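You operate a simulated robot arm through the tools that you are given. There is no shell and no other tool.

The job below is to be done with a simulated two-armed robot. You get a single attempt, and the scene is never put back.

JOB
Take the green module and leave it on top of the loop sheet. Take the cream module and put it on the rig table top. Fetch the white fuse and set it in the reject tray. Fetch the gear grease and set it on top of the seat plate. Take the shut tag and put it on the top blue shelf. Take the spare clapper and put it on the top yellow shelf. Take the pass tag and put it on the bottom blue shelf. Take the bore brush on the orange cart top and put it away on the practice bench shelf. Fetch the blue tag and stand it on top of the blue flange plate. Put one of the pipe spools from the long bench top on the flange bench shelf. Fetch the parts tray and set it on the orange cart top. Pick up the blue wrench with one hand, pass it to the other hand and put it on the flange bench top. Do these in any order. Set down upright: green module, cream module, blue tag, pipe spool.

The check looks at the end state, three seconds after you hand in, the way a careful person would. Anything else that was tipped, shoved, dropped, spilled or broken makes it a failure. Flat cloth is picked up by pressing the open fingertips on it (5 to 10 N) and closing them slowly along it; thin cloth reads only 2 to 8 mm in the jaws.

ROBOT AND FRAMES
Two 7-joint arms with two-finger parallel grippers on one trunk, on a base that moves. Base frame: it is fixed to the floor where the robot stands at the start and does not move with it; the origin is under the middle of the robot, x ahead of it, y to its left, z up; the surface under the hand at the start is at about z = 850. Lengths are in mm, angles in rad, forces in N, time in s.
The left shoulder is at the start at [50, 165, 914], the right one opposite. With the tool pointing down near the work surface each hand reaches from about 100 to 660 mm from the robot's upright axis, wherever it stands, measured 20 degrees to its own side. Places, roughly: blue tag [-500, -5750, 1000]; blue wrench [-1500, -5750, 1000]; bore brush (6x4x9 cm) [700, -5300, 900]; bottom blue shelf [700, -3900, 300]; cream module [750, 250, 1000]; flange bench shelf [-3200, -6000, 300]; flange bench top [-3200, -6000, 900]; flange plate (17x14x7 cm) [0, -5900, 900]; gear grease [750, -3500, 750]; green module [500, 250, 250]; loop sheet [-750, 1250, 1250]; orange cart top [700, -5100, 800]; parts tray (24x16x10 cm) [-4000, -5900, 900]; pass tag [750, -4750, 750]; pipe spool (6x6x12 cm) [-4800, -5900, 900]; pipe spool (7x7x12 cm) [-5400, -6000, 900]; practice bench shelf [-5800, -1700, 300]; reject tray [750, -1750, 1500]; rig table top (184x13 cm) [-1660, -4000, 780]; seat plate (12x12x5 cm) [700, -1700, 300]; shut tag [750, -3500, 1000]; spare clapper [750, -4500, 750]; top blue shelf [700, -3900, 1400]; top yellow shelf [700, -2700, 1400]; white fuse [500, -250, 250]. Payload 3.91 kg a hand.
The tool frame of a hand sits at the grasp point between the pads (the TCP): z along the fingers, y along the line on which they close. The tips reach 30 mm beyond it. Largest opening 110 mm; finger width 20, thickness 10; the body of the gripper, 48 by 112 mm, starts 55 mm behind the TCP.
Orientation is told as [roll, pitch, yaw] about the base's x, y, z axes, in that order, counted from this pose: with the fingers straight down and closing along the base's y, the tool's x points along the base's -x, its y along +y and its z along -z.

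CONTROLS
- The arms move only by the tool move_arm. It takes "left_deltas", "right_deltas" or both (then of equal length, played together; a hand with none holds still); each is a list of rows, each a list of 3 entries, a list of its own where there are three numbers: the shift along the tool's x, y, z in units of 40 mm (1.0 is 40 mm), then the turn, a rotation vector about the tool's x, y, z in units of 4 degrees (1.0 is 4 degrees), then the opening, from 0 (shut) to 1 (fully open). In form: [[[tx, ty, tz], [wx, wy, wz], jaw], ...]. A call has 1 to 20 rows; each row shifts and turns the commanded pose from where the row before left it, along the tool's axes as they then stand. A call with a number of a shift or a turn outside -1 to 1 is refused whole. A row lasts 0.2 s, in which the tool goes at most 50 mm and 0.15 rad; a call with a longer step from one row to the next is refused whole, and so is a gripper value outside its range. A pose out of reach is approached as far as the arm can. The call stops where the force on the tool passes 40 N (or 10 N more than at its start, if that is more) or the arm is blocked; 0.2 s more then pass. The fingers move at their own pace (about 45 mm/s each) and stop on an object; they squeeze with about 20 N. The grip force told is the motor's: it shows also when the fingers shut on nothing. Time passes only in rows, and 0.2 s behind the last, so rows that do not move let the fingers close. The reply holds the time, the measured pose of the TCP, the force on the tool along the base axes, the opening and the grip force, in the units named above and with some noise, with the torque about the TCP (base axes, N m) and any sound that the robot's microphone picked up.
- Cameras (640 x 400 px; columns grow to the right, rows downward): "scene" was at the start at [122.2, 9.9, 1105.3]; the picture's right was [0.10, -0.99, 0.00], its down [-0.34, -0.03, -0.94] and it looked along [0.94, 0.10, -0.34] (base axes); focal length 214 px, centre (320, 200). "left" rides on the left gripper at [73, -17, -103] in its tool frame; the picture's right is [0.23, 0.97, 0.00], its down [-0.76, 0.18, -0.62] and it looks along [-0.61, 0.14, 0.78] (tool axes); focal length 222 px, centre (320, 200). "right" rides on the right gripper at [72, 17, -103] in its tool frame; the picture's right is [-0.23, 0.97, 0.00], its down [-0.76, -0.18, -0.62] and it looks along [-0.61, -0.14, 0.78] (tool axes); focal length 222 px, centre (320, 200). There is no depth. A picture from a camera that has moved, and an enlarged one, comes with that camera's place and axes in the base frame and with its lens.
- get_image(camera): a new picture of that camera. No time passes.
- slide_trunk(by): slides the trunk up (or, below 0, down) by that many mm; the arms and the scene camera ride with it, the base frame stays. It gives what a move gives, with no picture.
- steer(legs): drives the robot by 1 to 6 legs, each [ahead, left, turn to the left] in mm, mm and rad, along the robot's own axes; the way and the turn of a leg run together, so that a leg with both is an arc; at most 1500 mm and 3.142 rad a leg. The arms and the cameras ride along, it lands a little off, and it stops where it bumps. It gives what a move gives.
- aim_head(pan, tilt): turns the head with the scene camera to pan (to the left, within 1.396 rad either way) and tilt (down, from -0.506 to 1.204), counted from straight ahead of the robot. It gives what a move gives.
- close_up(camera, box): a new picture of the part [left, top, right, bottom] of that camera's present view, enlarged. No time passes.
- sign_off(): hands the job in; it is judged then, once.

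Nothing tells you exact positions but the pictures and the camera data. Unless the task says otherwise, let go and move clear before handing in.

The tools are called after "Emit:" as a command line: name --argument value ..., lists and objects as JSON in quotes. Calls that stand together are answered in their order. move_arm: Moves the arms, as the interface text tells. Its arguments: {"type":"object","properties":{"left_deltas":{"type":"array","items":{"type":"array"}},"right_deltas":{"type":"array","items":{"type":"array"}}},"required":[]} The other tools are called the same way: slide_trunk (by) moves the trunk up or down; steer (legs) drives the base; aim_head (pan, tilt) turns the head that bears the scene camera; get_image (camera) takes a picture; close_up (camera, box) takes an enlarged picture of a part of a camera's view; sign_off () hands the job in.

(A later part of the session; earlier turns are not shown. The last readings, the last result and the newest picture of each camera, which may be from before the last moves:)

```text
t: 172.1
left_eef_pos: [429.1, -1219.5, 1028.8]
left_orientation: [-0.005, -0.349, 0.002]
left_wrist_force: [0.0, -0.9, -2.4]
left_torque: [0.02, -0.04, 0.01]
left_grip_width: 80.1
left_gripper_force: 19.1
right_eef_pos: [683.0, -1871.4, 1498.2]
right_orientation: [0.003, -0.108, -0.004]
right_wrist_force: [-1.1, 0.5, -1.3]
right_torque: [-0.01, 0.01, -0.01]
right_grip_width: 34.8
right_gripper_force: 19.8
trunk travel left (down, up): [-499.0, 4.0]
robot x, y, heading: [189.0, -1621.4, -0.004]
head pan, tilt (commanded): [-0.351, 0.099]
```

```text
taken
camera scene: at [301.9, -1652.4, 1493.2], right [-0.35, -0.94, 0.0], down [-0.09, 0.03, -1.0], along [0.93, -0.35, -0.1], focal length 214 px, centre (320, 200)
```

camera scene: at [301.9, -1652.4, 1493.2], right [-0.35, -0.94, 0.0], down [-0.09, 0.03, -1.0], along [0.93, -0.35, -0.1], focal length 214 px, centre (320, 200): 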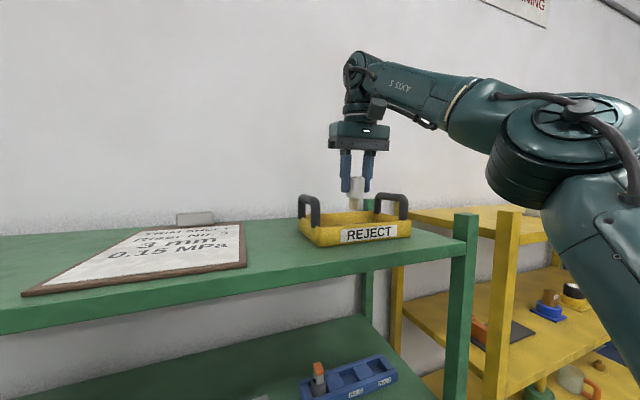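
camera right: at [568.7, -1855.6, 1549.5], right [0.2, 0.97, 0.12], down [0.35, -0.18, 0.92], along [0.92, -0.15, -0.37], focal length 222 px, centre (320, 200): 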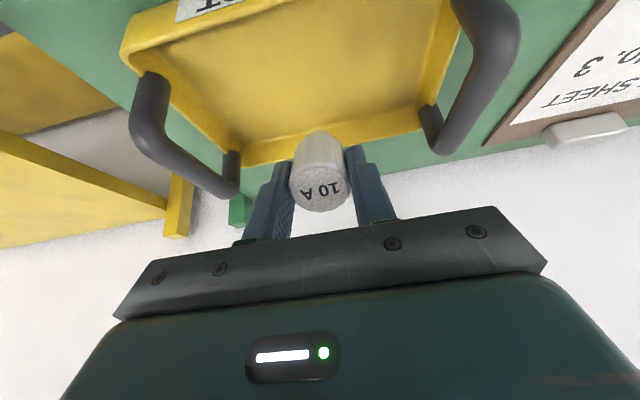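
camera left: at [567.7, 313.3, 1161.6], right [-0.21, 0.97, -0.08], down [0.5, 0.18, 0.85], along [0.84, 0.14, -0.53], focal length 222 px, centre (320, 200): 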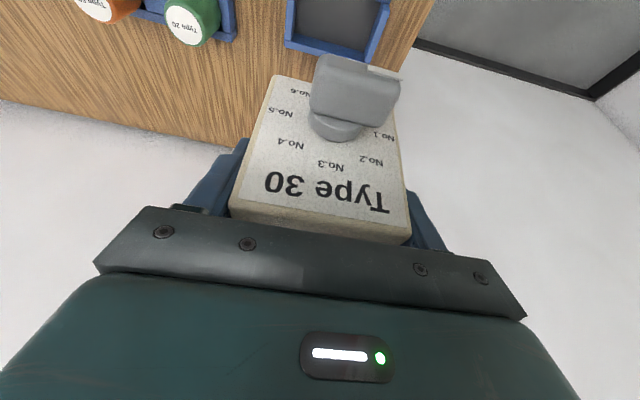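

Emit:
move_arm --right_deltas '[[[-0.45, 0, 0], [0, 1, 0], 0.1], [[0, 0, 0.3], [0, 0.55, 0], 0.1], [[0, 0, 0.4], [0, 0, 0], 0.1], [[0, 0, 0.2], [0, 0, 0], 0.1], [[0, 0, 0.1], [0, 0, 0], 0.1]]'

Emit:
close_up --camera "scene" --box '[270, 120, 430, 260]'

```text
t: 173.3
left_eef_pos: [427.9, -1218.5, 1029.3]
left_orientation: [-0.004, -0.35, 0.004]
left_wrist_force: [0.9, -0.8, -2.6]
left_torque: [-0.01, 0.02, -0.04]
left_grip_width: 80.1
left_gripper_force: 19.8
right_eef_pos: [689.0, -1872.5, 1443.9]
right_orientation: [0.002, -0.003, -0.005]
right_wrist_force: [0.4, -3.4, 18.4]
right_torque: [-0.3, -0.01, -0.03]
right_grip_width: 34.9
right_gripper_force: 20.2
right hand out of reach, approached as far as the arm can: row 1
trunk travel left (down, up): [-499.0, 4.0]
robot x, y, heading: [185.5, -1621.5, -0.005]
head pan, tilt (commanded): [-0.351, 0.099]
```

```text
2.86 times, centred on (350, 190) of scene
camera zoom: at [300.4, -1652.8, 1493.6], right [-0.35, -0.94, 0.0], down [-0.09, 0.03, -1.0], along [0.93, -0.35, -0.1], focal length 613 px, centre (234, 229)
```

zoom: 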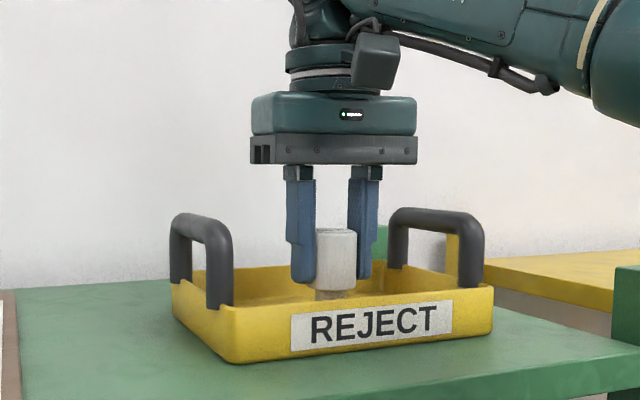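

The fuse stands on the tray floor. I ease up slightly, open, and rise clear.

Emit:
move_arm --right_deltas '[[[0, 0, -0.04], [0, 0, 0], 0.1], [[0, 0, 0], [0, 0, 0], 0.35], [[0, 0, 0], [0, 0, 0], 0.55], [[0, 0, 0], [0, 0, 0], 0.6], [[0, 0, -0.3], [0, 0, 0], 0.6], [[0, 0, -0.5], [0, 0, 0], 0.6], [[0, 0, -0.5], [0, 0, 0], 0.6]]'

Emit:
close_up --camera "scene" --box '[270, 120, 430, 260]'

```text
t: 174.9
left_eef_pos: [428.5, -1219.3, 1029.4]
left_orientation: [-0.005, -0.351, 0.002]
left_wrist_force: [0.2, 0.0, -2.3]
left_torque: [0.02, -0.01, 0.02]
left_grip_width: 80.0
left_gripper_force: 19.8
right_eef_pos: [684.2, -1879.0, 1475.6]
right_orientation: [0.0, -0.002, -0.005]
right_wrist_force: [0.0, -0.4, 0.2]
right_torque: [-0.02, 0.02, -0.02]
right_grip_width: 65.9
right_gripper_force: 0.0
right hand out of reach, approached as far as the arm can: row 6, 7
trunk travel left (down, up): [-499.0, 4.0]
robot x, y, heading: [183.6, -1625.2, -0.003]
head pan, tilt (commanded): [-0.351, 0.099]
```

```text
2.86 times, centred on (350, 190) of scene
camera zoom: at [302.0, -1654.0, 1493.1], right [-0.35, -0.94, 0.0], down [-0.09, 0.04, -0.99], along [0.93, -0.35, -0.1], focal length 613 px, centre (234, 229)
```

zoom: 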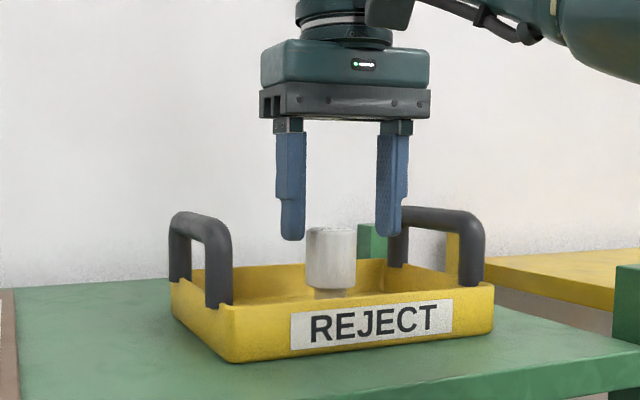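

The fuse stands in the reject tray. I back out, turn to face down the room (−y), and look toward the rig table.

Emit:
steer --legs '[[-560, 0, 0]]'

Emit:
slide_trunk --by -300

Emit:
steer --legs '[[0, 0, -1.571]]'

Emit:
aim_head --pan -0.2 --tilt 0.25

Emit:
get_image --camera "scene"

```text
t: 178.1
left_eef_pos: [-133.7, -1216.3, 1029.1]
left_orientation: [-0.004, -0.35, 0.002]
left_wrist_force: [0.2, 0.5, -2.1]
left_torque: [0.01, -0.06, -0.01]
left_grip_width: 79.6
left_gripper_force: 20.2
right_eef_pos: [122.3, -1875.8, 1476.5]
right_orientation: [0.002, -0.003, -0.005]
right_wrist_force: [-0.7, -0.1, -0.6]
right_torque: [0.01, -0.01, 0.0]
right_grip_width: 65.8
right_gripper_force: 0.1
trunk travel left (down, up): [-499.0, 4.0]
robot x, y, heading: [-374.7, -1618.8, -0.005]
head pan, tilt (commanded): [-0.351, 0.099]
```

```text
t: 181.1
left_eef_pos: [-133.2, -1216.3, 729.1]
left_orientation: [-0.005, -0.349, 0.002]
left_wrist_force: [0.0, -0.1, -2.6]
left_torque: [0.04, -0.07, -0.01]
left_grip_width: 79.8
left_gripper_force: 20.2
right_eef_pos: [121.3, -1875.2, 1175.9]
right_orientation: [0.001, -0.001, -0.004]
right_wrist_force: [-0.3, -0.3, 0.1]
right_torque: [0.02, -0.01, 0.01]
right_grip_width: 65.9
right_gripper_force: 0.2
trunk travel left (down, up): [-199.0, 304.0]
robot x, y, heading: [-375.6, -1616.6, -0.006]
head pan, tilt (commanded): [-0.351, 0.099]
```

```text
t: 185.3
left_eef_pos: [29.3, -1855.9, 729.1]
left_orientation: [-0.005, -0.349, -1.553]
left_wrist_force: [0.1, -0.9, -2.3]
left_torque: [-0.01, -0.01, 0.0]
left_grip_width: 79.8
left_gripper_force: 19.9
right_eef_pos: [-624.0, -2120.9, 1175.1]
right_orientation: [0.002, -0.003, -1.561]
right_wrist_force: [0.3, 0.2, 0.7]
right_torque: [-0.02, -0.01, 0.01]
right_grip_width: 66.3
right_gripper_force: 0.0
trunk travel left (down, up): [-199.0, 304.0]
robot x, y, heading: [-375.4, -1615.6, -1.557]
head pan, tilt (commanded): [-0.351, 0.099]
```

```text
t: 186.0
left_eef_pos: [30.9, -1856.5, 729.7]
left_orientation: [-0.004, -0.349, -1.552]
left_wrist_force: [-0.2, -0.4, -2.6]
left_torque: [0.01, 0.02, -0.02]
left_grip_width: 80.0
left_gripper_force: 19.9
right_eef_pos: [-623.5, -2121.0, 1176.0]
right_orientation: [0.003, -0.003, -1.561]
right_wrist_force: [-0.3, 0.3, 0.4]
right_torque: [0.01, -0.01, -0.01]
right_grip_width: 65.7
right_gripper_force: 0.1
trunk travel left (down, up): [-199.0, 304.0]
robot x, y, heading: [-377.0, -1617.2, -1.559]
head pan, tilt (commanded): [-0.201, 0.25]
```

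```text
taken
camera scene: at [-393.0, -1739.7, 1179.2], right [-0.98, 0.19, 0.0], down [0.05, 0.24, -0.97], along [-0.18, -0.95, -0.25], focal length 214 px, centre (320, 200)
```

scene: 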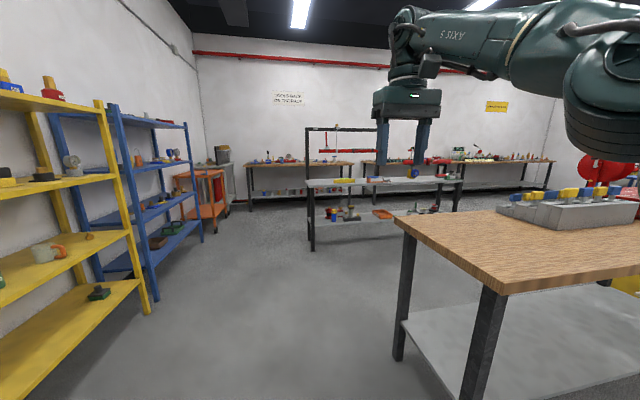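

The rig table with its black frame is ahead, past the wooden table on my right. I drive down the aisle toward it.

Emit:
steer --legs '[[0, 0, -0.012], [1350, 0, 0]]'

Emit:
aim_head --pan -0.7 --tilt 0.3

Emit:
get_image --camera "scene"

Emit:
close_up --camera "scene" --box '[200, 80, 520, 280]'

```text
t: 193.2
left_eef_pos: [25.5, -3224.9, 728.1]
left_orientation: [-0.005, -0.349, -1.566]
left_wrist_force: [-0.8, -0.6, -2.1]
left_torque: [0.01, -0.01, -0.01]
left_grip_width: 79.7
left_gripper_force: 20.1
right_eef_pos: [-630.8, -3483.1, 1175.6]
right_orientation: [0.001, -0.002, -1.572]
right_wrist_force: [-0.7, 0.6, -0.2]
right_torque: [-0.02, -0.03, -0.03]
right_grip_width: 66.0
right_gripper_force: 0.0
trunk travel left (down, up): [-199.0, 304.0]
robot x, y, heading: [-374.0, -2983.5, -1.576]
head pan, tilt (commanded): [-0.201, 0.25]
```

```text
t: 194.1
left_eef_pos: [26.2, -3224.5, 728.8]
left_orientation: [-0.005, -0.349, -1.563]
left_wrist_force: [-0.7, -0.3, -2.2]
left_torque: [-0.03, -0.02, 0.02]
left_grip_width: 79.7
left_gripper_force: 20.3
right_eef_pos: [-631.6, -3482.9, 1175.5]
right_orientation: [0.001, -0.002, -1.572]
right_wrist_force: [0.0, 0.7, 0.1]
right_torque: [-0.03, 0.0, -0.01]
right_grip_width: 66.0
right_gripper_force: 0.0
trunk travel left (down, up): [-199.0, 304.0]
robot x, y, heading: [-373.6, -2982.9, -1.569]
head pan, tilt (commanded): [-0.7, 0.3]
```

```text
taken
camera scene: at [-437.1, -3084.1, 1174.5], right [-0.77, 0.64, 0.0], down [0.19, 0.23, -0.96], along [-0.62, -0.73, -0.3], focal length 214 px, centre (320, 200)
```

scene: 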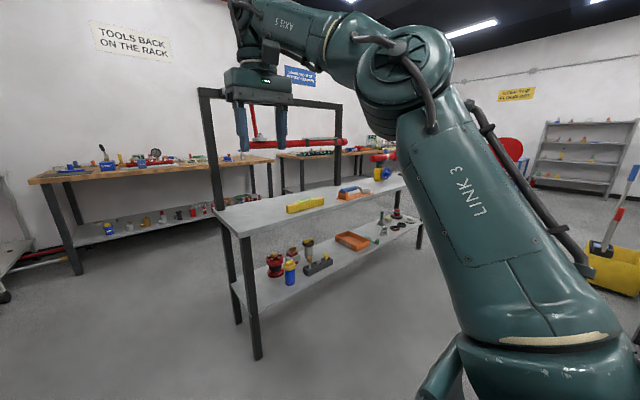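

```text
2.00 times, centred on (360, 180) of scene
camera zoom: at [-437.1, -3084.1, 1174.5], right [-0.77, 0.64, 0.0], down [0.19, 0.23, -0.96], along [-0.62, -0.73, -0.3], focal length 429 px, centre (240, 240)
```

zoom: 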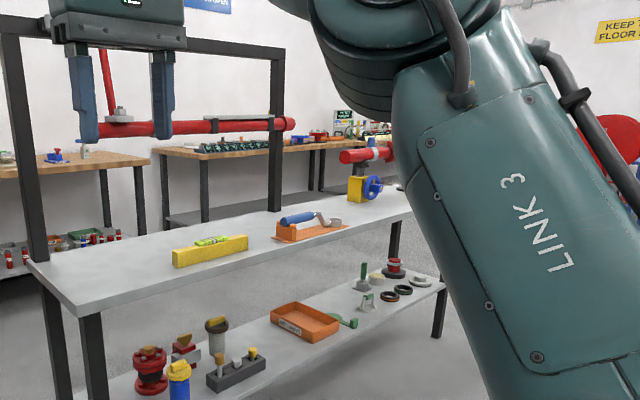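

The rig table's near end is at x≈−690 with its top between y≈−3902 and −4264; the strip between the end and a yellow block at x≈−990 is free. I bring the left hand forward and up for placing, and pull the right hand in.

Emit:
move_arm --left_deltas '[[[-0.782, -0.594, -0.048], [0, 0, 0], 0.5], [[-0.782, -0.594, -0.048], [0, 0, 0], 0.5], [[-0.782, -0.594, -0.048], [0, 0, 0], 0.5], [[-0.782, -0.594, -0.048], [0, 0, 0], 0.5], [[-0.782, -0.594, -0.048], [0, 0, 0], 0.5], [[-0.782, -0.594, -0.048], [0, 0, 0], 0.5], [[-0.782, -0.594, -0.048], [0, 0, 0], 0.5], [[-0.782, -0.594, -0.048], [0, 0, 0], 0.5], [[-0.32, 0, -0.88], [0, 0, 0], 0.5], [[-0.32, 0, -0.88], [0, 0, 0], 0.5], [[-0.32, 0, -0.88], [0, 0, 0], 0.5], [[-0.32, 0, -0.88], [0, 0, 0], 0.5]]' --right_deltas '[[[0.75, -0.4, 0.5], [0, 0, 0], 0.6], [[0.75, -0.4, 0.5], [0, 0, 0], 0.6], [[0.75, -0.4, 0.5], [0, 0, 0], 0.6], [[0.75, -0.4, 0.5], [0, 0, 0], 0.6], [[0.75, -0.4, 0.5], [0, 0, 0], 0.6], [[0, 0, 0], [0, 0, 0], 0.6], [[0, 0, 0], [0, 0, 0], 0.6], [[0, 0, 0], [0, 0, 0], 0.6], [[0, 0, 0], [0, 0, 0], 0.6], [[0, 0, 0], [0, 0, 0], 0.6], [[0, 0, 0], [0, 0, 0], 0.6], [[0, 0, 0], [0, 0, 0], 0.6]]'

Emit:
steer --legs '[[0, -666, 0], [420, 0, 0]]'

Emit:
aim_head --pan 0.2 --tilt 0.5

Emit:
get_image --camera "scene"

Emit:
get_image --camera "left"

```text
t: 196.7
left_eef_pos: [-162.8, -3456.2, 979.6]
left_orientation: [-0.005, -0.346, -1.565]
left_wrist_force: [-0.4, 0.3, -1.9]
left_torque: [-0.02, 0.06, 0.02]
left_grip_width: 79.9
left_gripper_force: 20.1
right_eef_pos: [-711.1, -3332.7, 1073.7]
right_orientation: [0.003, -0.001, -1.572]
right_wrist_force: [-0.2, 0.3, -0.1]
right_torque: [0.01, 0.01, 0.0]
right_grip_width: 65.8
right_gripper_force: 0.1
trunk travel left (down, up): [-199.0, 304.0]
robot x, y, heading: [-377.3, -2980.4, -1.572]
head pan, tilt (commanded): [-0.7, 0.3]
```

```text
t: 205.2
left_eef_pos: [-829.7, -3873.6, 977.9]
left_orientation: [-0.005, -0.351, -1.559]
left_wrist_force: [0.0, -0.1, -2.5]
left_torque: [-0.03, -0.02, -0.01]
left_grip_width: 79.7
left_gripper_force: 20.2
right_eef_pos: [-1378.4, -3751.7, 1075.0]
right_orientation: [0.002, -0.001, -1.569]
right_wrist_force: [-0.7, -0.2, 0.4]
right_torque: [0.01, 0.01, -0.02]
right_grip_width: 66.0
right_gripper_force: 0.1
trunk travel left (down, up): [-199.0, 304.0]
robot x, y, heading: [-1047.4, -3403.7, -1.569]
head pan, tilt (commanded): [-0.7, 0.3]
```

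```text
t: 206.4
left_eef_pos: [-829.9, -3872.7, 979.3]
left_orientation: [-0.006, -0.35, -1.561]
left_wrist_force: [-0.5, -0.1, -1.8]
left_torque: [-0.06, 0.01, 0.01]
left_grip_width: 80.1
left_gripper_force: 19.7
right_eef_pos: [-1377.8, -3752.4, 1075.3]
right_orientation: [0.001, -0.003, -1.569]
right_wrist_force: [0.8, 0.0, -0.1]
right_torque: [0.02, 0.01, 0.01]
right_grip_width: 66.0
right_gripper_force: 0.0
trunk travel left (down, up): [-199.0, 304.0]
robot x, y, heading: [-1047.4, -3402.1, -1.564]
head pan, tilt (commanded): [0.201, 0.499]
```

```text
taken
camera scene: at [-1027.8, -3519.6, 1156.1], right [-0.98, -0.2, 0.0], down [-0.1, 0.47, -0.88], along [0.18, -0.86, -0.48], focal length 214 px, centre (320, 200)
```

scene: 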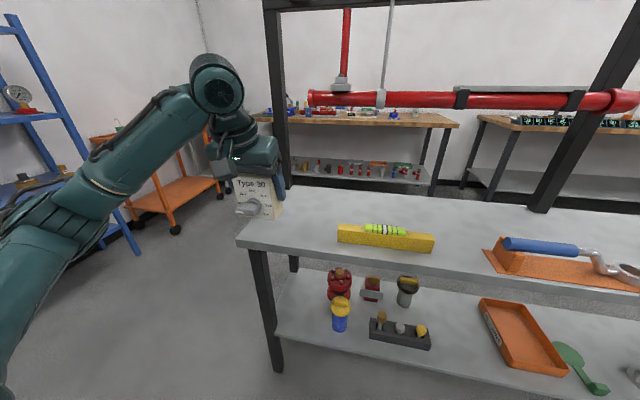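

```text
taken
camera left: at [-848.2, -3770.1, 1052.0], right [0.97, 0.22, -0.08], down [0.19, -0.5, 0.84], along [0.15, -0.84, -0.53], focal length 222 px, centre (320, 200)
```

left: 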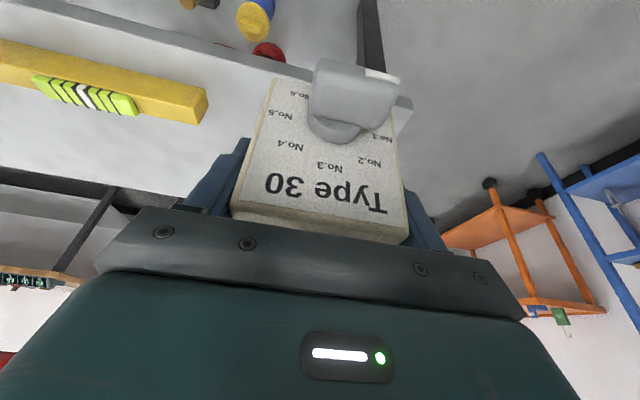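

The table's free end strip is clear (near corner about [−719, −3913], yellow block from x≈−981). I drive 90 mm closer, reach over, and lower the cream module.

Emit:
steer --legs '[[90, 0, 0]]'

Emit:
move_arm --left_deltas '[[[-0.7, -0.2, 0.26], [0, 0, 0], 0.5], [[-0.7, -0.2, 0.26], [0, 0, 0], 0.5], [[0.3, 0, 0.82], [0, 0, 0], 0.5], [[0.3, 0, 0.82], [0, 0, 0], 0.5], [[0.3, 0, 0.82], [0, 0, 0], 0.5]]'

Emit:
get_image --camera "scene"

```text
t: 207.5
left_eef_pos: [-829.6, -3962.5, 978.8]
left_orientation: [-0.004, -0.348, -1.559]
left_wrist_force: [-0.7, 0.5, -2.5]
left_torque: [-0.02, -0.02, 0.01]
left_grip_width: 79.9
left_gripper_force: 19.5
right_eef_pos: [-1378.8, -3841.6, 1074.8]
right_orientation: [0.002, -0.003, -1.568]
right_wrist_force: [-0.3, -1.0, -0.1]
right_torque: [0.01, -0.01, 0.01]
right_grip_width: 65.9
right_gripper_force: 0.0
trunk travel left (down, up): [-199.0, 304.0]
robot x, y, heading: [-1047.0, -3490.7, -1.565]
head pan, tilt (commanded): [0.201, 0.499]
```

```text
t: 208.7
left_eef_pos: [-844.9, -4020.6, 872.4]
left_orientation: [-0.005, -0.349, -1.561]
left_wrist_force: [1.1, 0.6, -2.0]
left_torque: [-0.01, -0.03, 0.03]
left_grip_width: 79.9
left_gripper_force: 19.7
right_eef_pos: [-1377.4, -3840.1, 1074.2]
right_orientation: [0.003, -0.001, -1.567]
right_wrist_force: [-0.4, 0.0, -0.3]
right_torque: [-0.03, 0.04, 0.05]
right_grip_width: 65.9
right_gripper_force: 0.1
trunk travel left (down, up): [-199.0, 304.0]
robot x, y, heading: [-1047.0, -3492.8, -1.565]
head pan, tilt (commanded): [0.201, 0.499]
```

```text
taken
camera scene: at [-1027.3, -3609.0, 1156.1], right [-0.98, -0.2, 0.0], down [-0.1, 0.47, -0.88], along [0.18, -0.86, -0.48], focal length 214 px, centre (320, 200)
```

scene: 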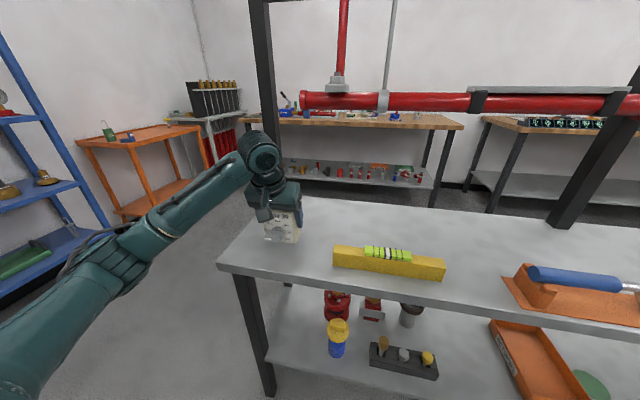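

Emit:
move_arm --left_deltas '[[[0.068, 0, 0.188], [0, 0, 0], 0.5], [[0.068, 0, 0.188], [0, 0, 0], 0.5], [[0.034, 0, 0.094], [0, 0, 0], 0.5]]'

Emit:
close_up --camera "scene" --box '[210, 120, 370, 280]'

```text
t: 209.5
left_eef_pos: [-844.6, -4021.2, 852.4]
left_orientation: [-0.005, -0.349, -1.56]
left_wrist_force: [0.5, -0.8, -1.8]
left_torque: [-0.02, 0.01, 0.0]
left_grip_width: 79.8
left_gripper_force: 20.5
right_eef_pos: [-1378.3, -3839.7, 1074.3]
right_orientation: [0.003, -0.003, -1.566]
right_wrist_force: [0.1, 1.2, -0.1]
right_torque: [0.0, 0.03, -0.02]
right_grip_width: 66.0
right_gripper_force: 0.1
trunk travel left (down, up): [-199.0, 304.0]
robot x, y, heading: [-1048.7, -3491.8, -1.567]
head pan, tilt (commanded): [0.201, 0.499]
```

```text
2.50 times, centred on (290, 200) of scene
camera zoom: at [-1027.4, -3609.0, 1156.1], right [-0.98, -0.2, 0.0], down [-0.1, 0.47, -0.88], along [0.18, -0.86, -0.48], focal length 536 px, centre (395, 200)
```

zoom: 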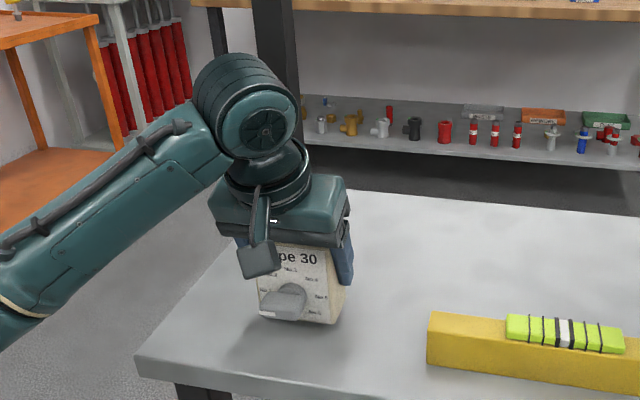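

Emit:
move_arm --left_deltas '[[[0.03, 0, 0.08], [0, 0, 0], 0.5], [[0.03, 0, 0.08], [0, 0, 0], 0.5], [[0.02, 0, 0.05], [0, 0, 0], 0.5]]'

```text
t: 210.3
left_eef_pos: [-843.7, -4020.7, 845.1]
left_orientation: [-0.005, -0.349, -1.559]
left_wrist_force: [-0.2, 0.1, -2.4]
left_torque: [0.02, 0.0, -0.01]
left_grip_width: 80.0
left_gripper_force: 19.9
right_eef_pos: [-1378.3, -3841.6, 1075.0]
right_orientation: [0.001, -0.001, -1.565]
right_wrist_force: [-0.5, -0.4, 0.3]
right_torque: [0.02, 0.01, 0.01]
right_grip_width: 66.1
right_gripper_force: 0.0
trunk travel left (down, up): [-199.0, 304.0]
robot x, y, heading: [-1043.8, -3488.4, -1.564]
head pan, tilt (commanded): [0.201, 0.499]
```

Emit:
move_arm --left_deltas '[[[0.03, 0, 0.08], [0, 0, 0], 0.5], [[0.03, 0, 0.08], [0, 0, 0], 0.5]]'

```text
t: 210.9
left_eef_pos: [-843.8, -4021.8, 841.3]
left_orientation: [-0.004, -0.359, -1.559]
left_wrist_force: [1.6, -0.6, 18.8]
left_torque: [0.08, -0.83, 0.0]
left_grip_width: 79.9
left_gripper_force: 20.2
right_eef_pos: [-1377.7, -3839.5, 1076.1]
right_orientation: [0.0, -0.002, -1.566]
right_wrist_force: [-0.9, -0.5, -0.8]
right_torque: [0.0, 0.0, 0.01]
right_grip_width: 65.7
right_gripper_force: 0.1
trunk travel left (down, up): [-199.0, 304.0]
robot x, y, heading: [-1047.8, -3492.2, -1.565]
head pan, tilt (commanded): [0.201, 0.499]
```

Contact at z≈841 (19 N). I ease up about 1 mm, open, and withdraw along the tool axis.

Emit:
move_arm --left_deltas '[[[-0.01, 0, -0.03], [0, 0, 0], 0.5], [[0, 0, 0], [0, 0, 0], 0.8], [[0, 0, 0], [0, 0, 0], 0.9], [[0, 0, 0], [0, 0, 0], 0.9], [[0, 0, -0.4], [0, 0, 0], 0.9], [[0, 0, -0.8], [0, 0, 0], 0.9], [[0, 0, -0.8], [0, 0, 0], 0.9], [[0, 0, -0.8], [0, 0, 0], 0.9]]'

Emit:
close_up --camera "scene" --box '[210, 120, 370, 280]'

```text
t: 212.7
left_eef_pos: [-845.4, -3982.6, 944.7]
left_orientation: [-0.006, -0.349, -1.56]
left_wrist_force: [0.0, -0.4, -0.6]
left_torque: [-0.01, 0.01, 0.01]
left_grip_width: 98.5
left_gripper_force: 0.1
right_eef_pos: [-1379.0, -3841.3, 1075.3]
right_orientation: [0.002, -0.003, -1.568]
right_wrist_force: [0.0, -0.5, -0.2]
right_torque: [-0.01, 0.04, 0.02]
right_grip_width: 65.6
right_gripper_force: 0.1
trunk travel left (down, up): [-199.0, 304.0]
robot x, y, heading: [-1047.3, -3491.7, -1.566]
head pan, tilt (commanded): [0.201, 0.499]
```

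```text
2.50 times, centred on (290, 200) of scene
camera zoom: at [-1027.5, -3608.6, 1156.1], right [-0.98, -0.2, 0.0], down [-0.1, 0.47, -0.88], along [0.18, -0.86, -0.48], focal length 536 px, centre (395, 200)
```

zoom: 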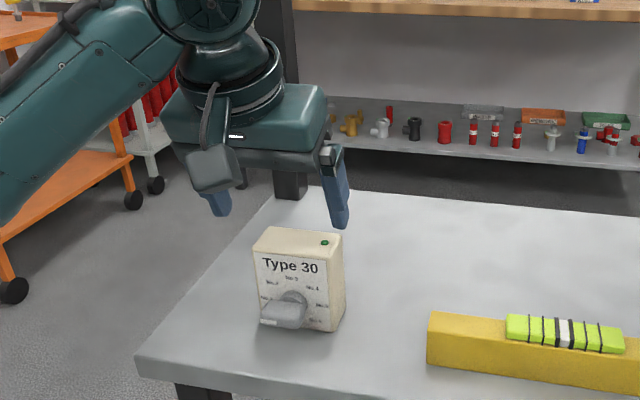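

The cream module stands upright on the rig table. I back away, turn to face the racks, and look over the blue rack for the gear grease and shut tag.

Emit:
steer --legs '[[-250, 0, 0], [0, 0, 1.566]]'

Emit:
move_arm --left_deltas '[[[0.9, 0.3, 0], [0, 1, 0], 0.9], [[0.9, 0.3, 0], [0, 1, 0], 0.9], [[0.9, 0.3, 0], [0, 1, 0], 0.9], [[0.9, 0.3, 0], [0, 1, 0], 0.9], [[0.9, 0.3, 0], [0, 1, 0], 0.9]]'

Emit:
steer --legs '[[600, 0, 0], [0, -450, 0]]'

Emit:
aim_head --pan 0.0 --tilt 0.25

Emit:
get_image --camera "scene"

```text
t: 218.3
left_eef_pos: [-554.6, -3044.1, 943.5]
left_orientation: [-0.005, -0.348, 0.007]
left_wrist_force: [-0.1, 0.1, -0.2]
left_torque: [0.03, -0.01, 0.02]
left_grip_width: 99.0
left_gripper_force: 0.1
right_eef_pos: [-698.0, -3576.2, 1074.2]
right_orientation: [0.002, -0.001, 0.001]
right_wrist_force: [0.3, -1.2, -0.5]
right_torque: [0.01, -0.01, -0.03]
right_grip_width: 66.3
right_gripper_force: 0.0
trunk travel left (down, up): [-199.0, 304.0]
robot x, y, heading: [-1042.0, -3245.7, 0.003]
head pan, tilt (commanded): [0.201, 0.499]
```

```text
t: 219.6
left_eef_pos: [-730.6, -2984.3, 906.3]
left_orientation: [-0.006, 0.002, 0.006]
left_wrist_force: [0.4, 0.1, 0.0]
left_torque: [-0.02, 0.0, -0.01]
left_grip_width: 98.9
left_gripper_force: 0.0
right_eef_pos: [-697.7, -3577.7, 1074.7]
right_orientation: [0.002, -0.004, 0.001]
right_wrist_force: [0.1, -0.8, 0.0]
right_torque: [0.0, 0.0, -0.02]
right_grip_width: 65.7
right_gripper_force: 0.0
trunk travel left (down, up): [-199.0, 304.0]
robot x, y, heading: [-1050.5, -3242.9, -0.001]
head pan, tilt (commanded): [0.201, 0.499]
```

```text
t: 227.0
left_eef_pos: [-132.5, -3437.2, 905.8]
left_orientation: [-0.004, 0.002, 0.007]
left_wrist_force: [1.2, -0.5, -0.4]
left_torque: [-0.01, -0.01, 0.01]
left_grip_width: 99.1
left_gripper_force: 0.1
right_eef_pos: [-100.7, -4029.6, 1074.9]
right_orientation: [0.001, -0.001, 0.001]
right_wrist_force: [0.3, 0.7, 0.4]
right_torque: [-0.02, 0.02, 0.02]
right_grip_width: 66.1
right_gripper_force: 0.0
trunk travel left (down, up): [-199.0, 304.0]
robot x, y, heading: [-446.7, -3695.0, 0.004]
head pan, tilt (commanded): [0.201, 0.499]
```

```text
t: 227.8
left_eef_pos: [-133.8, -3438.2, 905.5]
left_orientation: [-0.005, 0.001, 0.008]
left_wrist_force: [-0.2, -0.6, -0.3]
left_torque: [0.01, -0.02, -0.03]
left_grip_width: 99.0
left_gripper_force: 0.1
right_eef_pos: [-101.1, -4029.1, 1074.1]
right_orientation: [0.003, -0.001, 0.002]
right_wrist_force: [-0.2, 0.6, 0.2]
right_torque: [0.02, -0.05, -0.02]
right_grip_width: 65.8
right_gripper_force: 0.1
trunk travel left (down, up): [-199.0, 304.0]
robot x, y, heading: [-452.7, -3696.2, 0.002]
head pan, tilt (commanded): [0.0, 0.25]
```

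```text
taken
camera scene: at [-327.4, -3695.7, 1179.2], right [0.0, -1.0, 0.0], down [-0.25, 0.0, -0.97], along [0.97, 0.0, -0.25], focal length 214 px, centre (320, 200)
```

scene: 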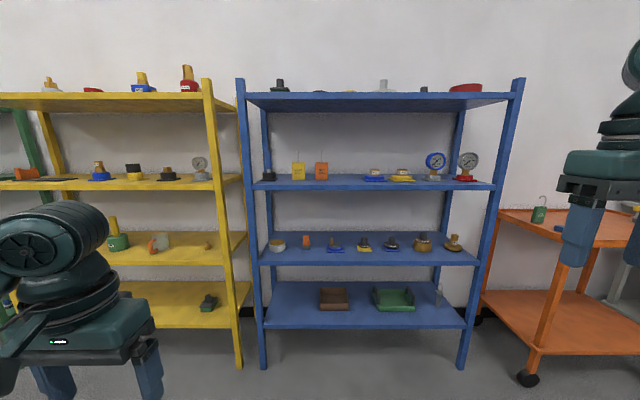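

Emit:
close_up --camera "scene" --box '[230, 60, 390, 190]'

Emit:
close_up --camera "scene" --box '[360, 60, 530, 190]'

Emit:
close_up --camera "scene" --box '[240, 180, 500, 340]'

Emit:
aim_head --pan -0.7 --tilt 0.3

Emit:
get_image --camera "scene"

```text
3.08 times, centred on (310, 125) of scene
camera zoom: at [-327.4, -3695.7, 1179.2], right [0.0, -1.0, 0.0], down [-0.25, 0.0, -0.97], along [0.97, 0.0, -0.25], focal length 660 px, centre (351, 431)
```

zoom: 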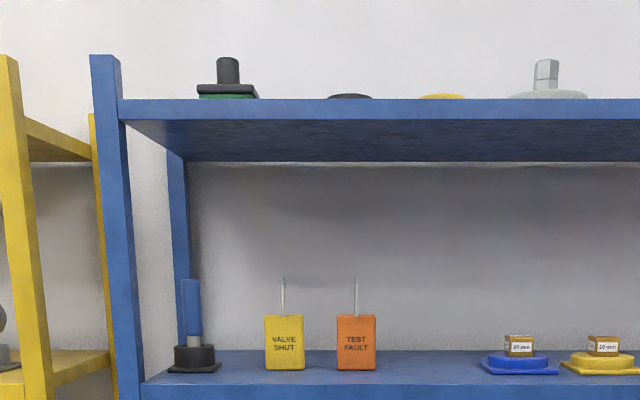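

```text
3.08 times, centred on (445, 125) of scene
camera zoom: at [-327.4, -3695.7, 1179.2], right [0.0, -1.0, 0.0], down [-0.25, 0.0, -0.97], along [0.97, 0.0, -0.25], focal length 660 px, centre (-65, 431)
```

zoom: 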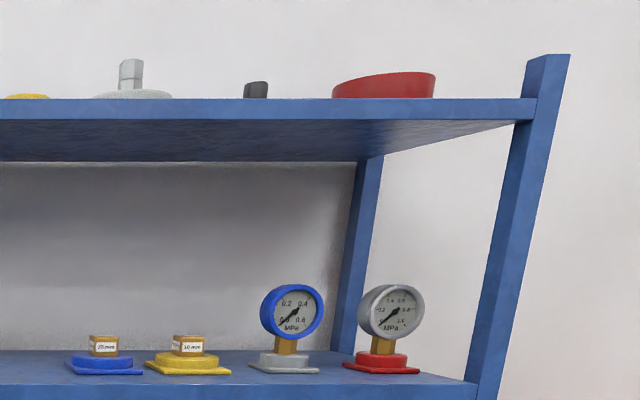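

```text
2.46 times, centred on (370, 260) of scene
camera zoom: at [-327.4, -3695.7, 1179.2], right [0.0, -1.0, 0.0], down [-0.25, 0.0, -0.97], along [0.97, 0.0, -0.25], focal length 528 px, centre (197, 52)
```

zoom: 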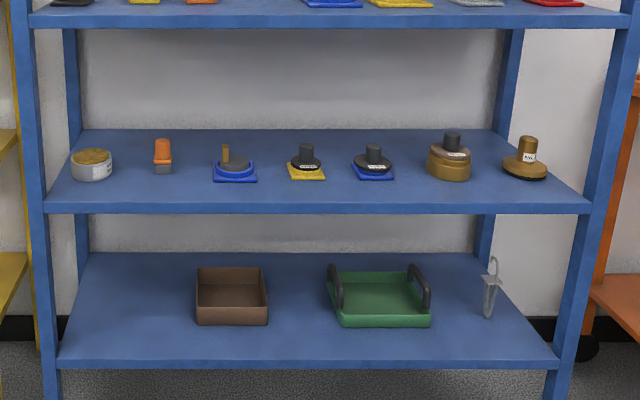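

```text
t: 228.9
left_eef_pos: [-133.9, -3436.3, 906.1]
left_orientation: [-0.005, 0.0, 0.007]
left_wrist_force: [0.4, -0.6, 0.5]
left_torque: [0.03, 0.0, -0.02]
left_grip_width: 98.9
left_gripper_force: 0.1
right_eef_pos: [-101.2, -4029.1, 1074.6]
right_orientation: [0.002, -0.002, 0.001]
right_wrist_force: [0.3, -0.1, 0.0]
right_torque: [0.02, 0.01, 0.0]
right_grip_width: 66.0
right_gripper_force: 0.0
trunk travel left (down, up): [-199.0, 304.0]
robot x, y, heading: [-452.0, -3695.2, -0.003]
head pan, tilt (commanded): [-0.7, 0.3]
```

```text
taken
camera scene: at [-349.2, -3755.9, 1174.5], right [-0.64, -0.77, 0.0], down [-0.23, 0.19, -0.96], along [0.73, -0.61, -0.3], focal length 214 px, centre (320, 200)
```

scene: 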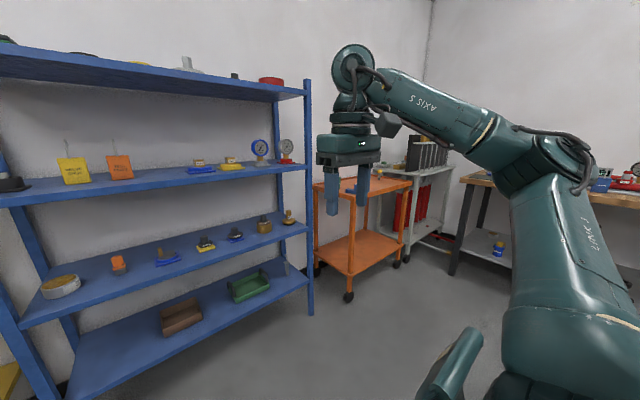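

The blue rack shows the yellow VALVE SHUT tag on the third shelf (z≈1015) near y≈−3592, the grease tin on the second shelf (z≈656) near y≈−3481, and a brown capped item at the far right. I raise the trunk to see the top shelves.

Emit:
slide_trunk --by 300

Emit:
aim_head --pan 0.0 --tilt 0.25

Emit:
get_image --camera "scene"

Emit:
close_up --camera "scene" --box '[230, 120, 540, 260]'

Emit:
close_up --camera "scene" --box '[0, 120, 260, 260]'

```text
t: 231.9
left_eef_pos: [-132.7, -3437.6, 1206.4]
left_orientation: [-0.005, 0.0, 0.008]
left_wrist_force: [-0.6, 0.5, 0.6]
left_torque: [-0.06, 0.0, 0.01]
left_grip_width: 99.3
left_gripper_force: 0.1
right_eef_pos: [-101.9, -4029.6, 1373.6]
right_orientation: [0.002, 0.0, 0.002]
right_wrist_force: [-0.3, 1.8, -0.2]
right_torque: [-0.02, 0.01, 0.0]
right_grip_width: 66.2
right_gripper_force: 0.1
trunk travel left (down, up): [-499.0, 4.0]
robot x, y, heading: [-452.9, -3696.6, 0.002]
head pan, tilt (commanded): [-0.7, 0.3]
```

```text
t: 232.9
left_eef_pos: [-132.0, -3438.0, 1206.4]
left_orientation: [-0.005, 0.0, 0.006]
left_wrist_force: [-0.4, 0.5, 0.6]
left_torque: [0.02, 0.03, 0.01]
left_grip_width: 98.9
left_gripper_force: 0.1
right_eef_pos: [-100.5, -4029.5, 1374.4]
right_orientation: [0.001, -0.002, 0.003]
right_wrist_force: [0.0, -0.2, 0.0]
right_torque: [-0.03, 0.01, 0.01]
right_grip_width: 65.5
right_gripper_force: 0.0
trunk travel left (down, up): [-499.0, 4.0]
robot x, y, heading: [-451.2, -3698.4, 0.003]
head pan, tilt (commanded): [0.0, 0.25]
```

```text
taken
camera scene: at [-327.4, -3695.8, 1479.2], right [0.0, -1.0, 0.0], down [-0.25, 0.0, -0.97], along [0.97, 0.0, -0.25], focal length 214 px, centre (320, 200)
```

scene: 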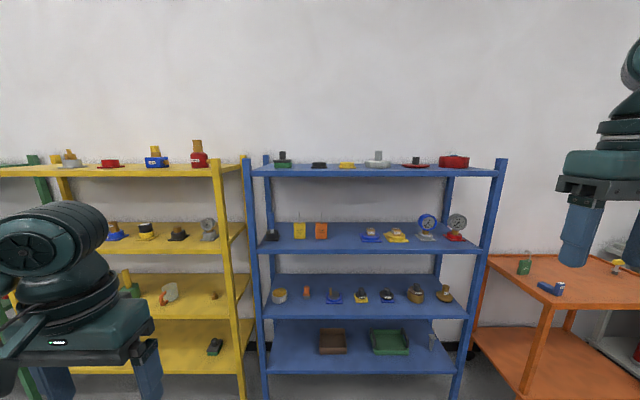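

```text
2.06 times, centred on (385, 190) of scene
camera zoom: at [-327.4, -3695.8, 1479.2], right [0.0, -1.0, 0.0], down [-0.25, 0.0, -0.97], along [0.97, 0.0, -0.25], focal length 443 px, centre (186, 221)
```

zoom: 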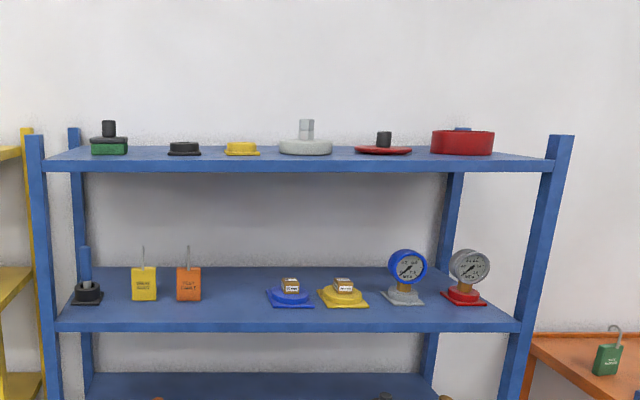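

```text
2.46 times, centred on (130, 190) of scene
camera zoom: at [-327.4, -3695.8, 1479.2], right [0.0, -1.0, 0.0], down [-0.25, 0.0, -0.97], along [0.97, 0.0, -0.25], focal length 528 px, centre (788, 225)
```

zoom: 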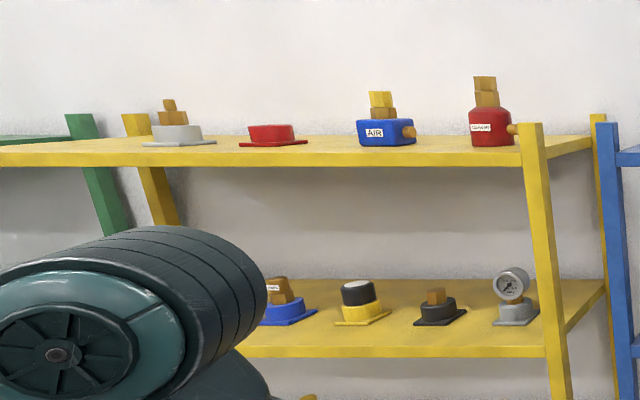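

The top blue shelf has free space at its front and between the green-based and black items near y≈−3610. I lower the trunk somewhat, tilt the right hand 60° forward, and line up for the VALVE SHUT tag.

Emit:
slide_trunk --by -150

Emit:
move_arm --right_deltas '[[[0, 0, 0], [0, -1, 0], 0.78], [[0, 0, 0], [0, -1, 0], 0.78], [[0, 0, 0], [0, -1, 0], 0.78], [[0, 0, 0], [0, -1, 0], 0.78], [[0, 0, 0], [0, -1, 0], 0.78], [[0, 0, 0], [0, -1, 0], 0.78], [[0, 0, 0], [0, -1, 0], 0.78], [[0, 0, 0], [0, -1, 0], 0.78], [[0, 0, 0], [0, -1, 0], 0.78], [[0, 0, 0], [0, -1, 0], 0.78], [[0, 0, 0], [0, -1, 0], 0.78], [[0, 0, 0], [0, -1, 0], 0.78], [[0, 0, 0], [0, -1, 0], 0.78], [[0, 0, 0], [0, -1, 0], 0.78], [[0, 0, 0], [0, -1, 0], 0.78]]'

Emit:
move_arm --right_deltas '[[[0.425, 0.55, 0.63], [0, 0, 0], 0.78], [[0.425, 0.55, 0.63], [0, 0, 0], 0.78], [[0.425, 0.55, 0.63], [0, 0, 0], 0.78], [[0.425, 0.55, 0.63], [0, 0, 0], 0.78], [[0.425, 0.55, 0.63], [0, 0, 0], 0.78], [[0.425, 0.55, 0.63], [0, 0, 0], 0.78]]' --left_deltas '[[[0.33, 0.2, 0.2], [0, 0, 0], 0.9], [[0.33, 0.2, 0.2], [0, 0, 0], 0.9], [[0.33, 0.2, 0.2], [0, 0, 0], 0.9], [[0.33, 0.2, 0.2], [0, 0, 0], 0.9], [[0.33, 0.2, 0.2], [0, 0, 0], 0.9], [[0.33, 0.2, 0.2], [0, 0, 0], 0.9]]'

Emit:
steer --legs '[[0, 305, 0], [400, 0, 0]]'

Emit:
aim_head --pan -0.3 --tilt 0.3

Emit:
get_image --camera "scene"

Emit:
get_image --camera "right"

```text
t: 234.7
left_eef_pos: [-134.5, -3438.0, 1055.7]
left_orientation: [-0.004, 0.001, 0.008]
left_wrist_force: [-0.2, 0.6, -0.2]
left_torque: [0.02, -0.01, 0.02]
left_grip_width: 99.0
left_gripper_force: 0.0
right_eef_pos: [-101.9, -4028.2, 1223.9]
right_orientation: [0.002, -0.002, 0.001]
right_wrist_force: [0.2, -0.3, 0.2]
right_torque: [0.01, 0.04, -0.01]
right_grip_width: 65.9
right_gripper_force: 0.0
trunk travel left (down, up): [-349.0, 154.0]
robot x, y, heading: [-452.2, -3695.6, 0.001]
head pan, tilt (commanded): [0.0, 0.25]
```

```text
t: 237.9
left_eef_pos: [-134.0, -3438.2, 1055.8]
left_orientation: [-0.005, -0.001, 0.008]
left_wrist_force: [0.1, 0.8, -0.5]
left_torque: [0.0, 0.03, -0.02]
left_grip_width: 99.1
left_gripper_force: 0.0
right_eef_pos: [-101.2, -4029.5, 1225.0]
right_orientation: [0.004, -1.051, -0.001]
right_wrist_force: [-0.6, -0.2, -0.7]
right_torque: [0.01, -0.01, 0.01]
right_grip_width: 85.7
right_gripper_force: 0.1
trunk travel left (down, up): [-349.0, 154.0]
robot x, y, heading: [-447.5, -3697.6, 0.003]
head pan, tilt (commanded): [0.0, 0.25]
```

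```text
t: 239.3
left_eef_pos: [-202.3, -3385.0, 1012.1]
left_orientation: [-0.004, 0.002, 0.005]
left_wrist_force: [0.0, 0.0, -0.5]
left_torque: [0.01, -0.03, 0.0]
left_grip_width: 98.7
left_gripper_force: 0.0
left hand out of reach, approached as far as the arm can: row 6
right_eef_pos: [-1.4, -3901.2, 1072.8]
right_orientation: [0.005, -1.051, -0.001]
right_wrist_force: [0.4, 0.3, 0.3]
right_torque: [0.03, -0.01, -0.01]
right_grip_width: 86.0
right_gripper_force: 0.0
right hand out of reach, approached as far as the arm can: row 2, 3, 4
trunk travel left (down, up): [-349.0, 154.0]
robot x, y, heading: [-451.7, -3696.3, 0.003]
head pan, tilt (commanded): [0.0, 0.25]
```

```text
t: 244.7
left_eef_pos: [201.2, -3077.6, 1012.0]
left_orientation: [-0.005, 0.004, 0.009]
left_wrist_force: [0.6, 0.5, -0.3]
left_torque: [-0.01, 0.06, 0.02]
left_grip_width: 99.0
left_gripper_force: 0.0
right_eef_pos: [402.8, -3593.1, 1072.2]
right_orientation: [0.004, -1.05, -0.001]
right_wrist_force: [0.7, 0.0, -0.4]
right_torque: [0.0, 0.0, 0.01]
right_grip_width: 85.7
right_gripper_force: 0.1
trunk travel left (down, up): [-349.0, 154.0]
robot x, y, heading: [-50.3, -3392.6, 0.004]
head pan, tilt (commanded): [0.0, 0.25]
```

```text
t: 245.5
left_eef_pos: [200.0, -3077.8, 1012.6]
left_orientation: [-0.005, 0.001, 0.007]
left_wrist_force: [-0.3, -0.4, -0.1]
left_torque: [-0.03, 0.01, 0.01]
left_grip_width: 98.9
left_gripper_force: 0.0
right_eef_pos: [401.6, -3593.1, 1073.8]
right_orientation: [0.003, -1.048, 0.002]
right_wrist_force: [-0.2, -0.7, 0.2]
right_torque: [0.0, 0.02, 0.01]
right_grip_width: 85.9
right_gripper_force: 0.2
trunk travel left (down, up): [-349.0, 154.0]
robot x, y, heading: [-53.3, -3386.5, 0.003]
head pan, tilt (commanded): [-0.3, 0.3]
```

```text
taken
camera scene: at [71.5, -3414.9, 1324.5], right [-0.29, -0.96, 0.0], down [-0.28, 0.09, -0.96], along [0.91, -0.28, -0.3], focal length 214 px, centre (320, 200)
```

scene: 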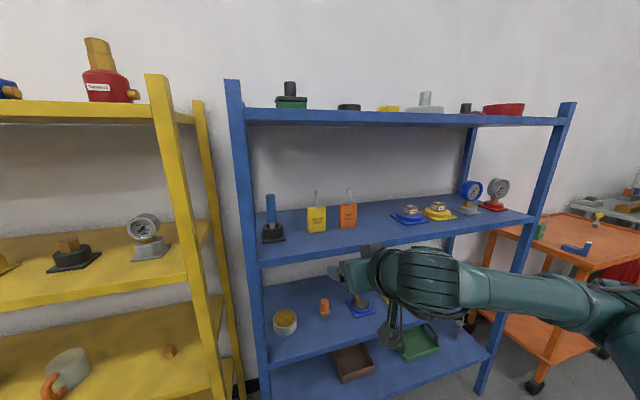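

```text
taken
camera right: at [276.0, -3576.9, 1061.2], right [0.11, 0.97, 0.2], down [-0.16, -0.18, 0.97], along [0.98, -0.14, 0.14], focal length 222 px, centre (320, 200)
```

right: 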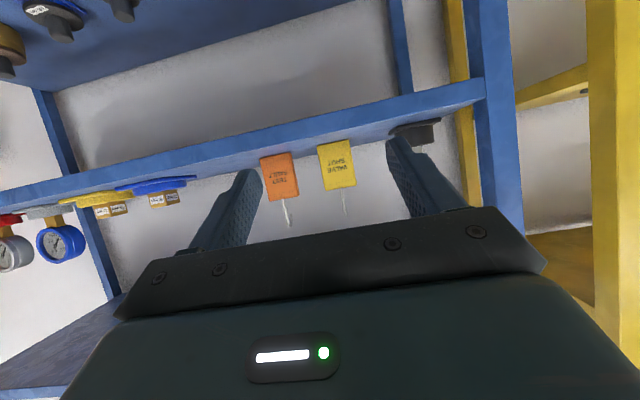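

Emit:
close_up --camera "right" --box '[250, 110, 410, 240]'

Emit:
close_up --camera "scene" --box '[240, 160, 400, 280]'

```text
3.08 times, centred on (330, 175) of right
camera zoom: at [276.0, -3576.9, 1061.2], right [0.11, 0.97, 0.2], down [-0.16, -0.18, 0.97], along [0.98, -0.14, 0.14], focal length 684 px, centre (289, 277)
```

zoom: 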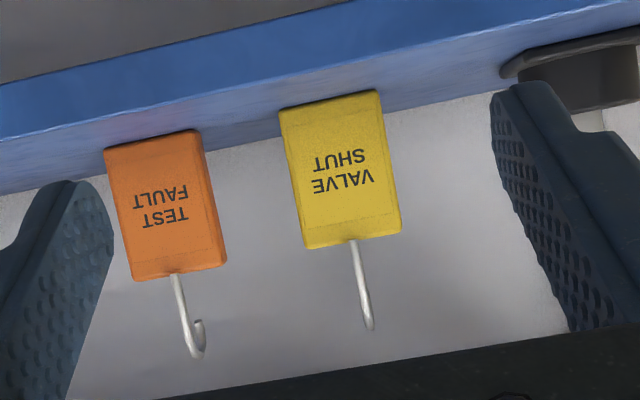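

```text
3.33 times, centred on (320, 220) of scene
camera zoom: at [71.5, -3414.9, 1324.5], right [-0.29, -0.96, 0.0], down [-0.28, 0.09, -0.96], along [0.91, -0.28, -0.3], focal length 715 px, centre (320, 133)
```

zoom: 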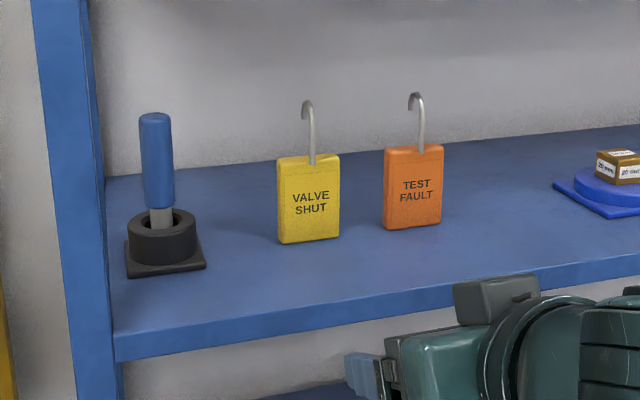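

The tag body spans y −3561…−3625 with its front at x≈690 and height z 1015–1100; my right hand is lined up at y≈−3593. I drive 215 mm in and then reach.

Emit:
steer --legs '[[215, 0, 0]]'

Emit:
move_arm --right_deltas '[[[0.39, 0, 0.22], [0, 0, 0], 0.78]]'

Emit:
get_image --camera "right"

Emit:
get_image --camera "scene"

```text
t: 247.2
left_eef_pos: [413.9, -3075.9, 1012.2]
left_orientation: [-0.005, -0.001, 0.01]
left_wrist_force: [-0.6, -0.1, 0.0]
left_torque: [-0.01, 0.04, -0.01]
left_grip_width: 98.9
left_gripper_force: 0.0
right_eef_pos: [616.1, -3591.4, 1073.2]
right_orientation: [0.003, -1.048, 0.002]
right_wrist_force: [0.3, 0.1, -0.1]
right_torque: [-0.01, 0.0, 0.0]
right_grip_width: 85.6
right_gripper_force: 0.1
trunk travel left (down, up): [-349.0, 154.0]
robot x, y, heading: [168.6, -3385.0, 0.003]
head pan, tilt (commanded): [-0.3, 0.3]
```

```text
t: 247.6
left_eef_pos: [414.3, -3076.2, 1012.7]
left_orientation: [-0.005, 0.001, 0.01]
left_wrist_force: [0.3, 0.1, -0.8]
left_torque: [0.03, 0.0, -0.02]
left_grip_width: 99.1
left_gripper_force: 0.1
right_eef_pos: [615.5, -3591.7, 1055.1]
right_orientation: [0.003, -1.049, 0.005]
right_wrist_force: [-0.5, -0.6, 0.1]
right_torque: [-0.01, -0.01, -0.01]
right_grip_width: 85.9
right_gripper_force: 0.1
trunk travel left (down, up): [-349.0, 154.0]
robot x, y, heading: [166.4, -3387.6, 0.008]
head pan, tilt (commanded): [-0.3, 0.3]
```

```text
taken
camera right: at [490.5, -3575.8, 1043.1], right [0.11, 0.97, 0.2], down [-0.16, -0.18, 0.97], along [0.98, -0.14, 0.14], focal length 222 px, centre (320, 200)
```

right: 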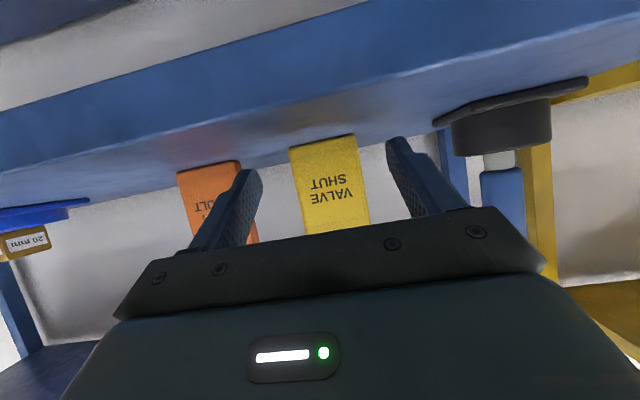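

```text
taken
camera scene: at [285.7, -3413.9, 1324.5], right [-0.29, -0.96, 0.0], down [-0.28, 0.09, -0.96], along [0.91, -0.28, -0.3], focal length 214 px, centre (320, 200)
```

scene: 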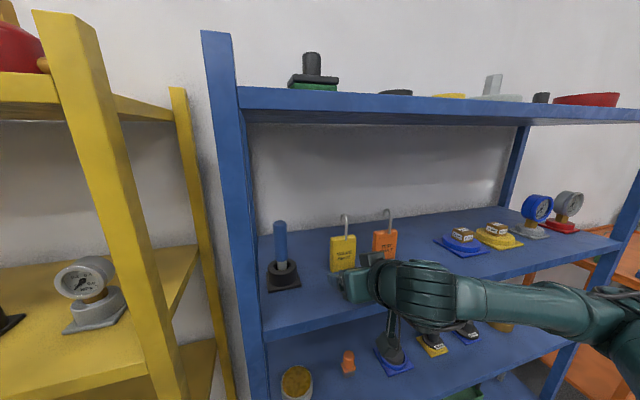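

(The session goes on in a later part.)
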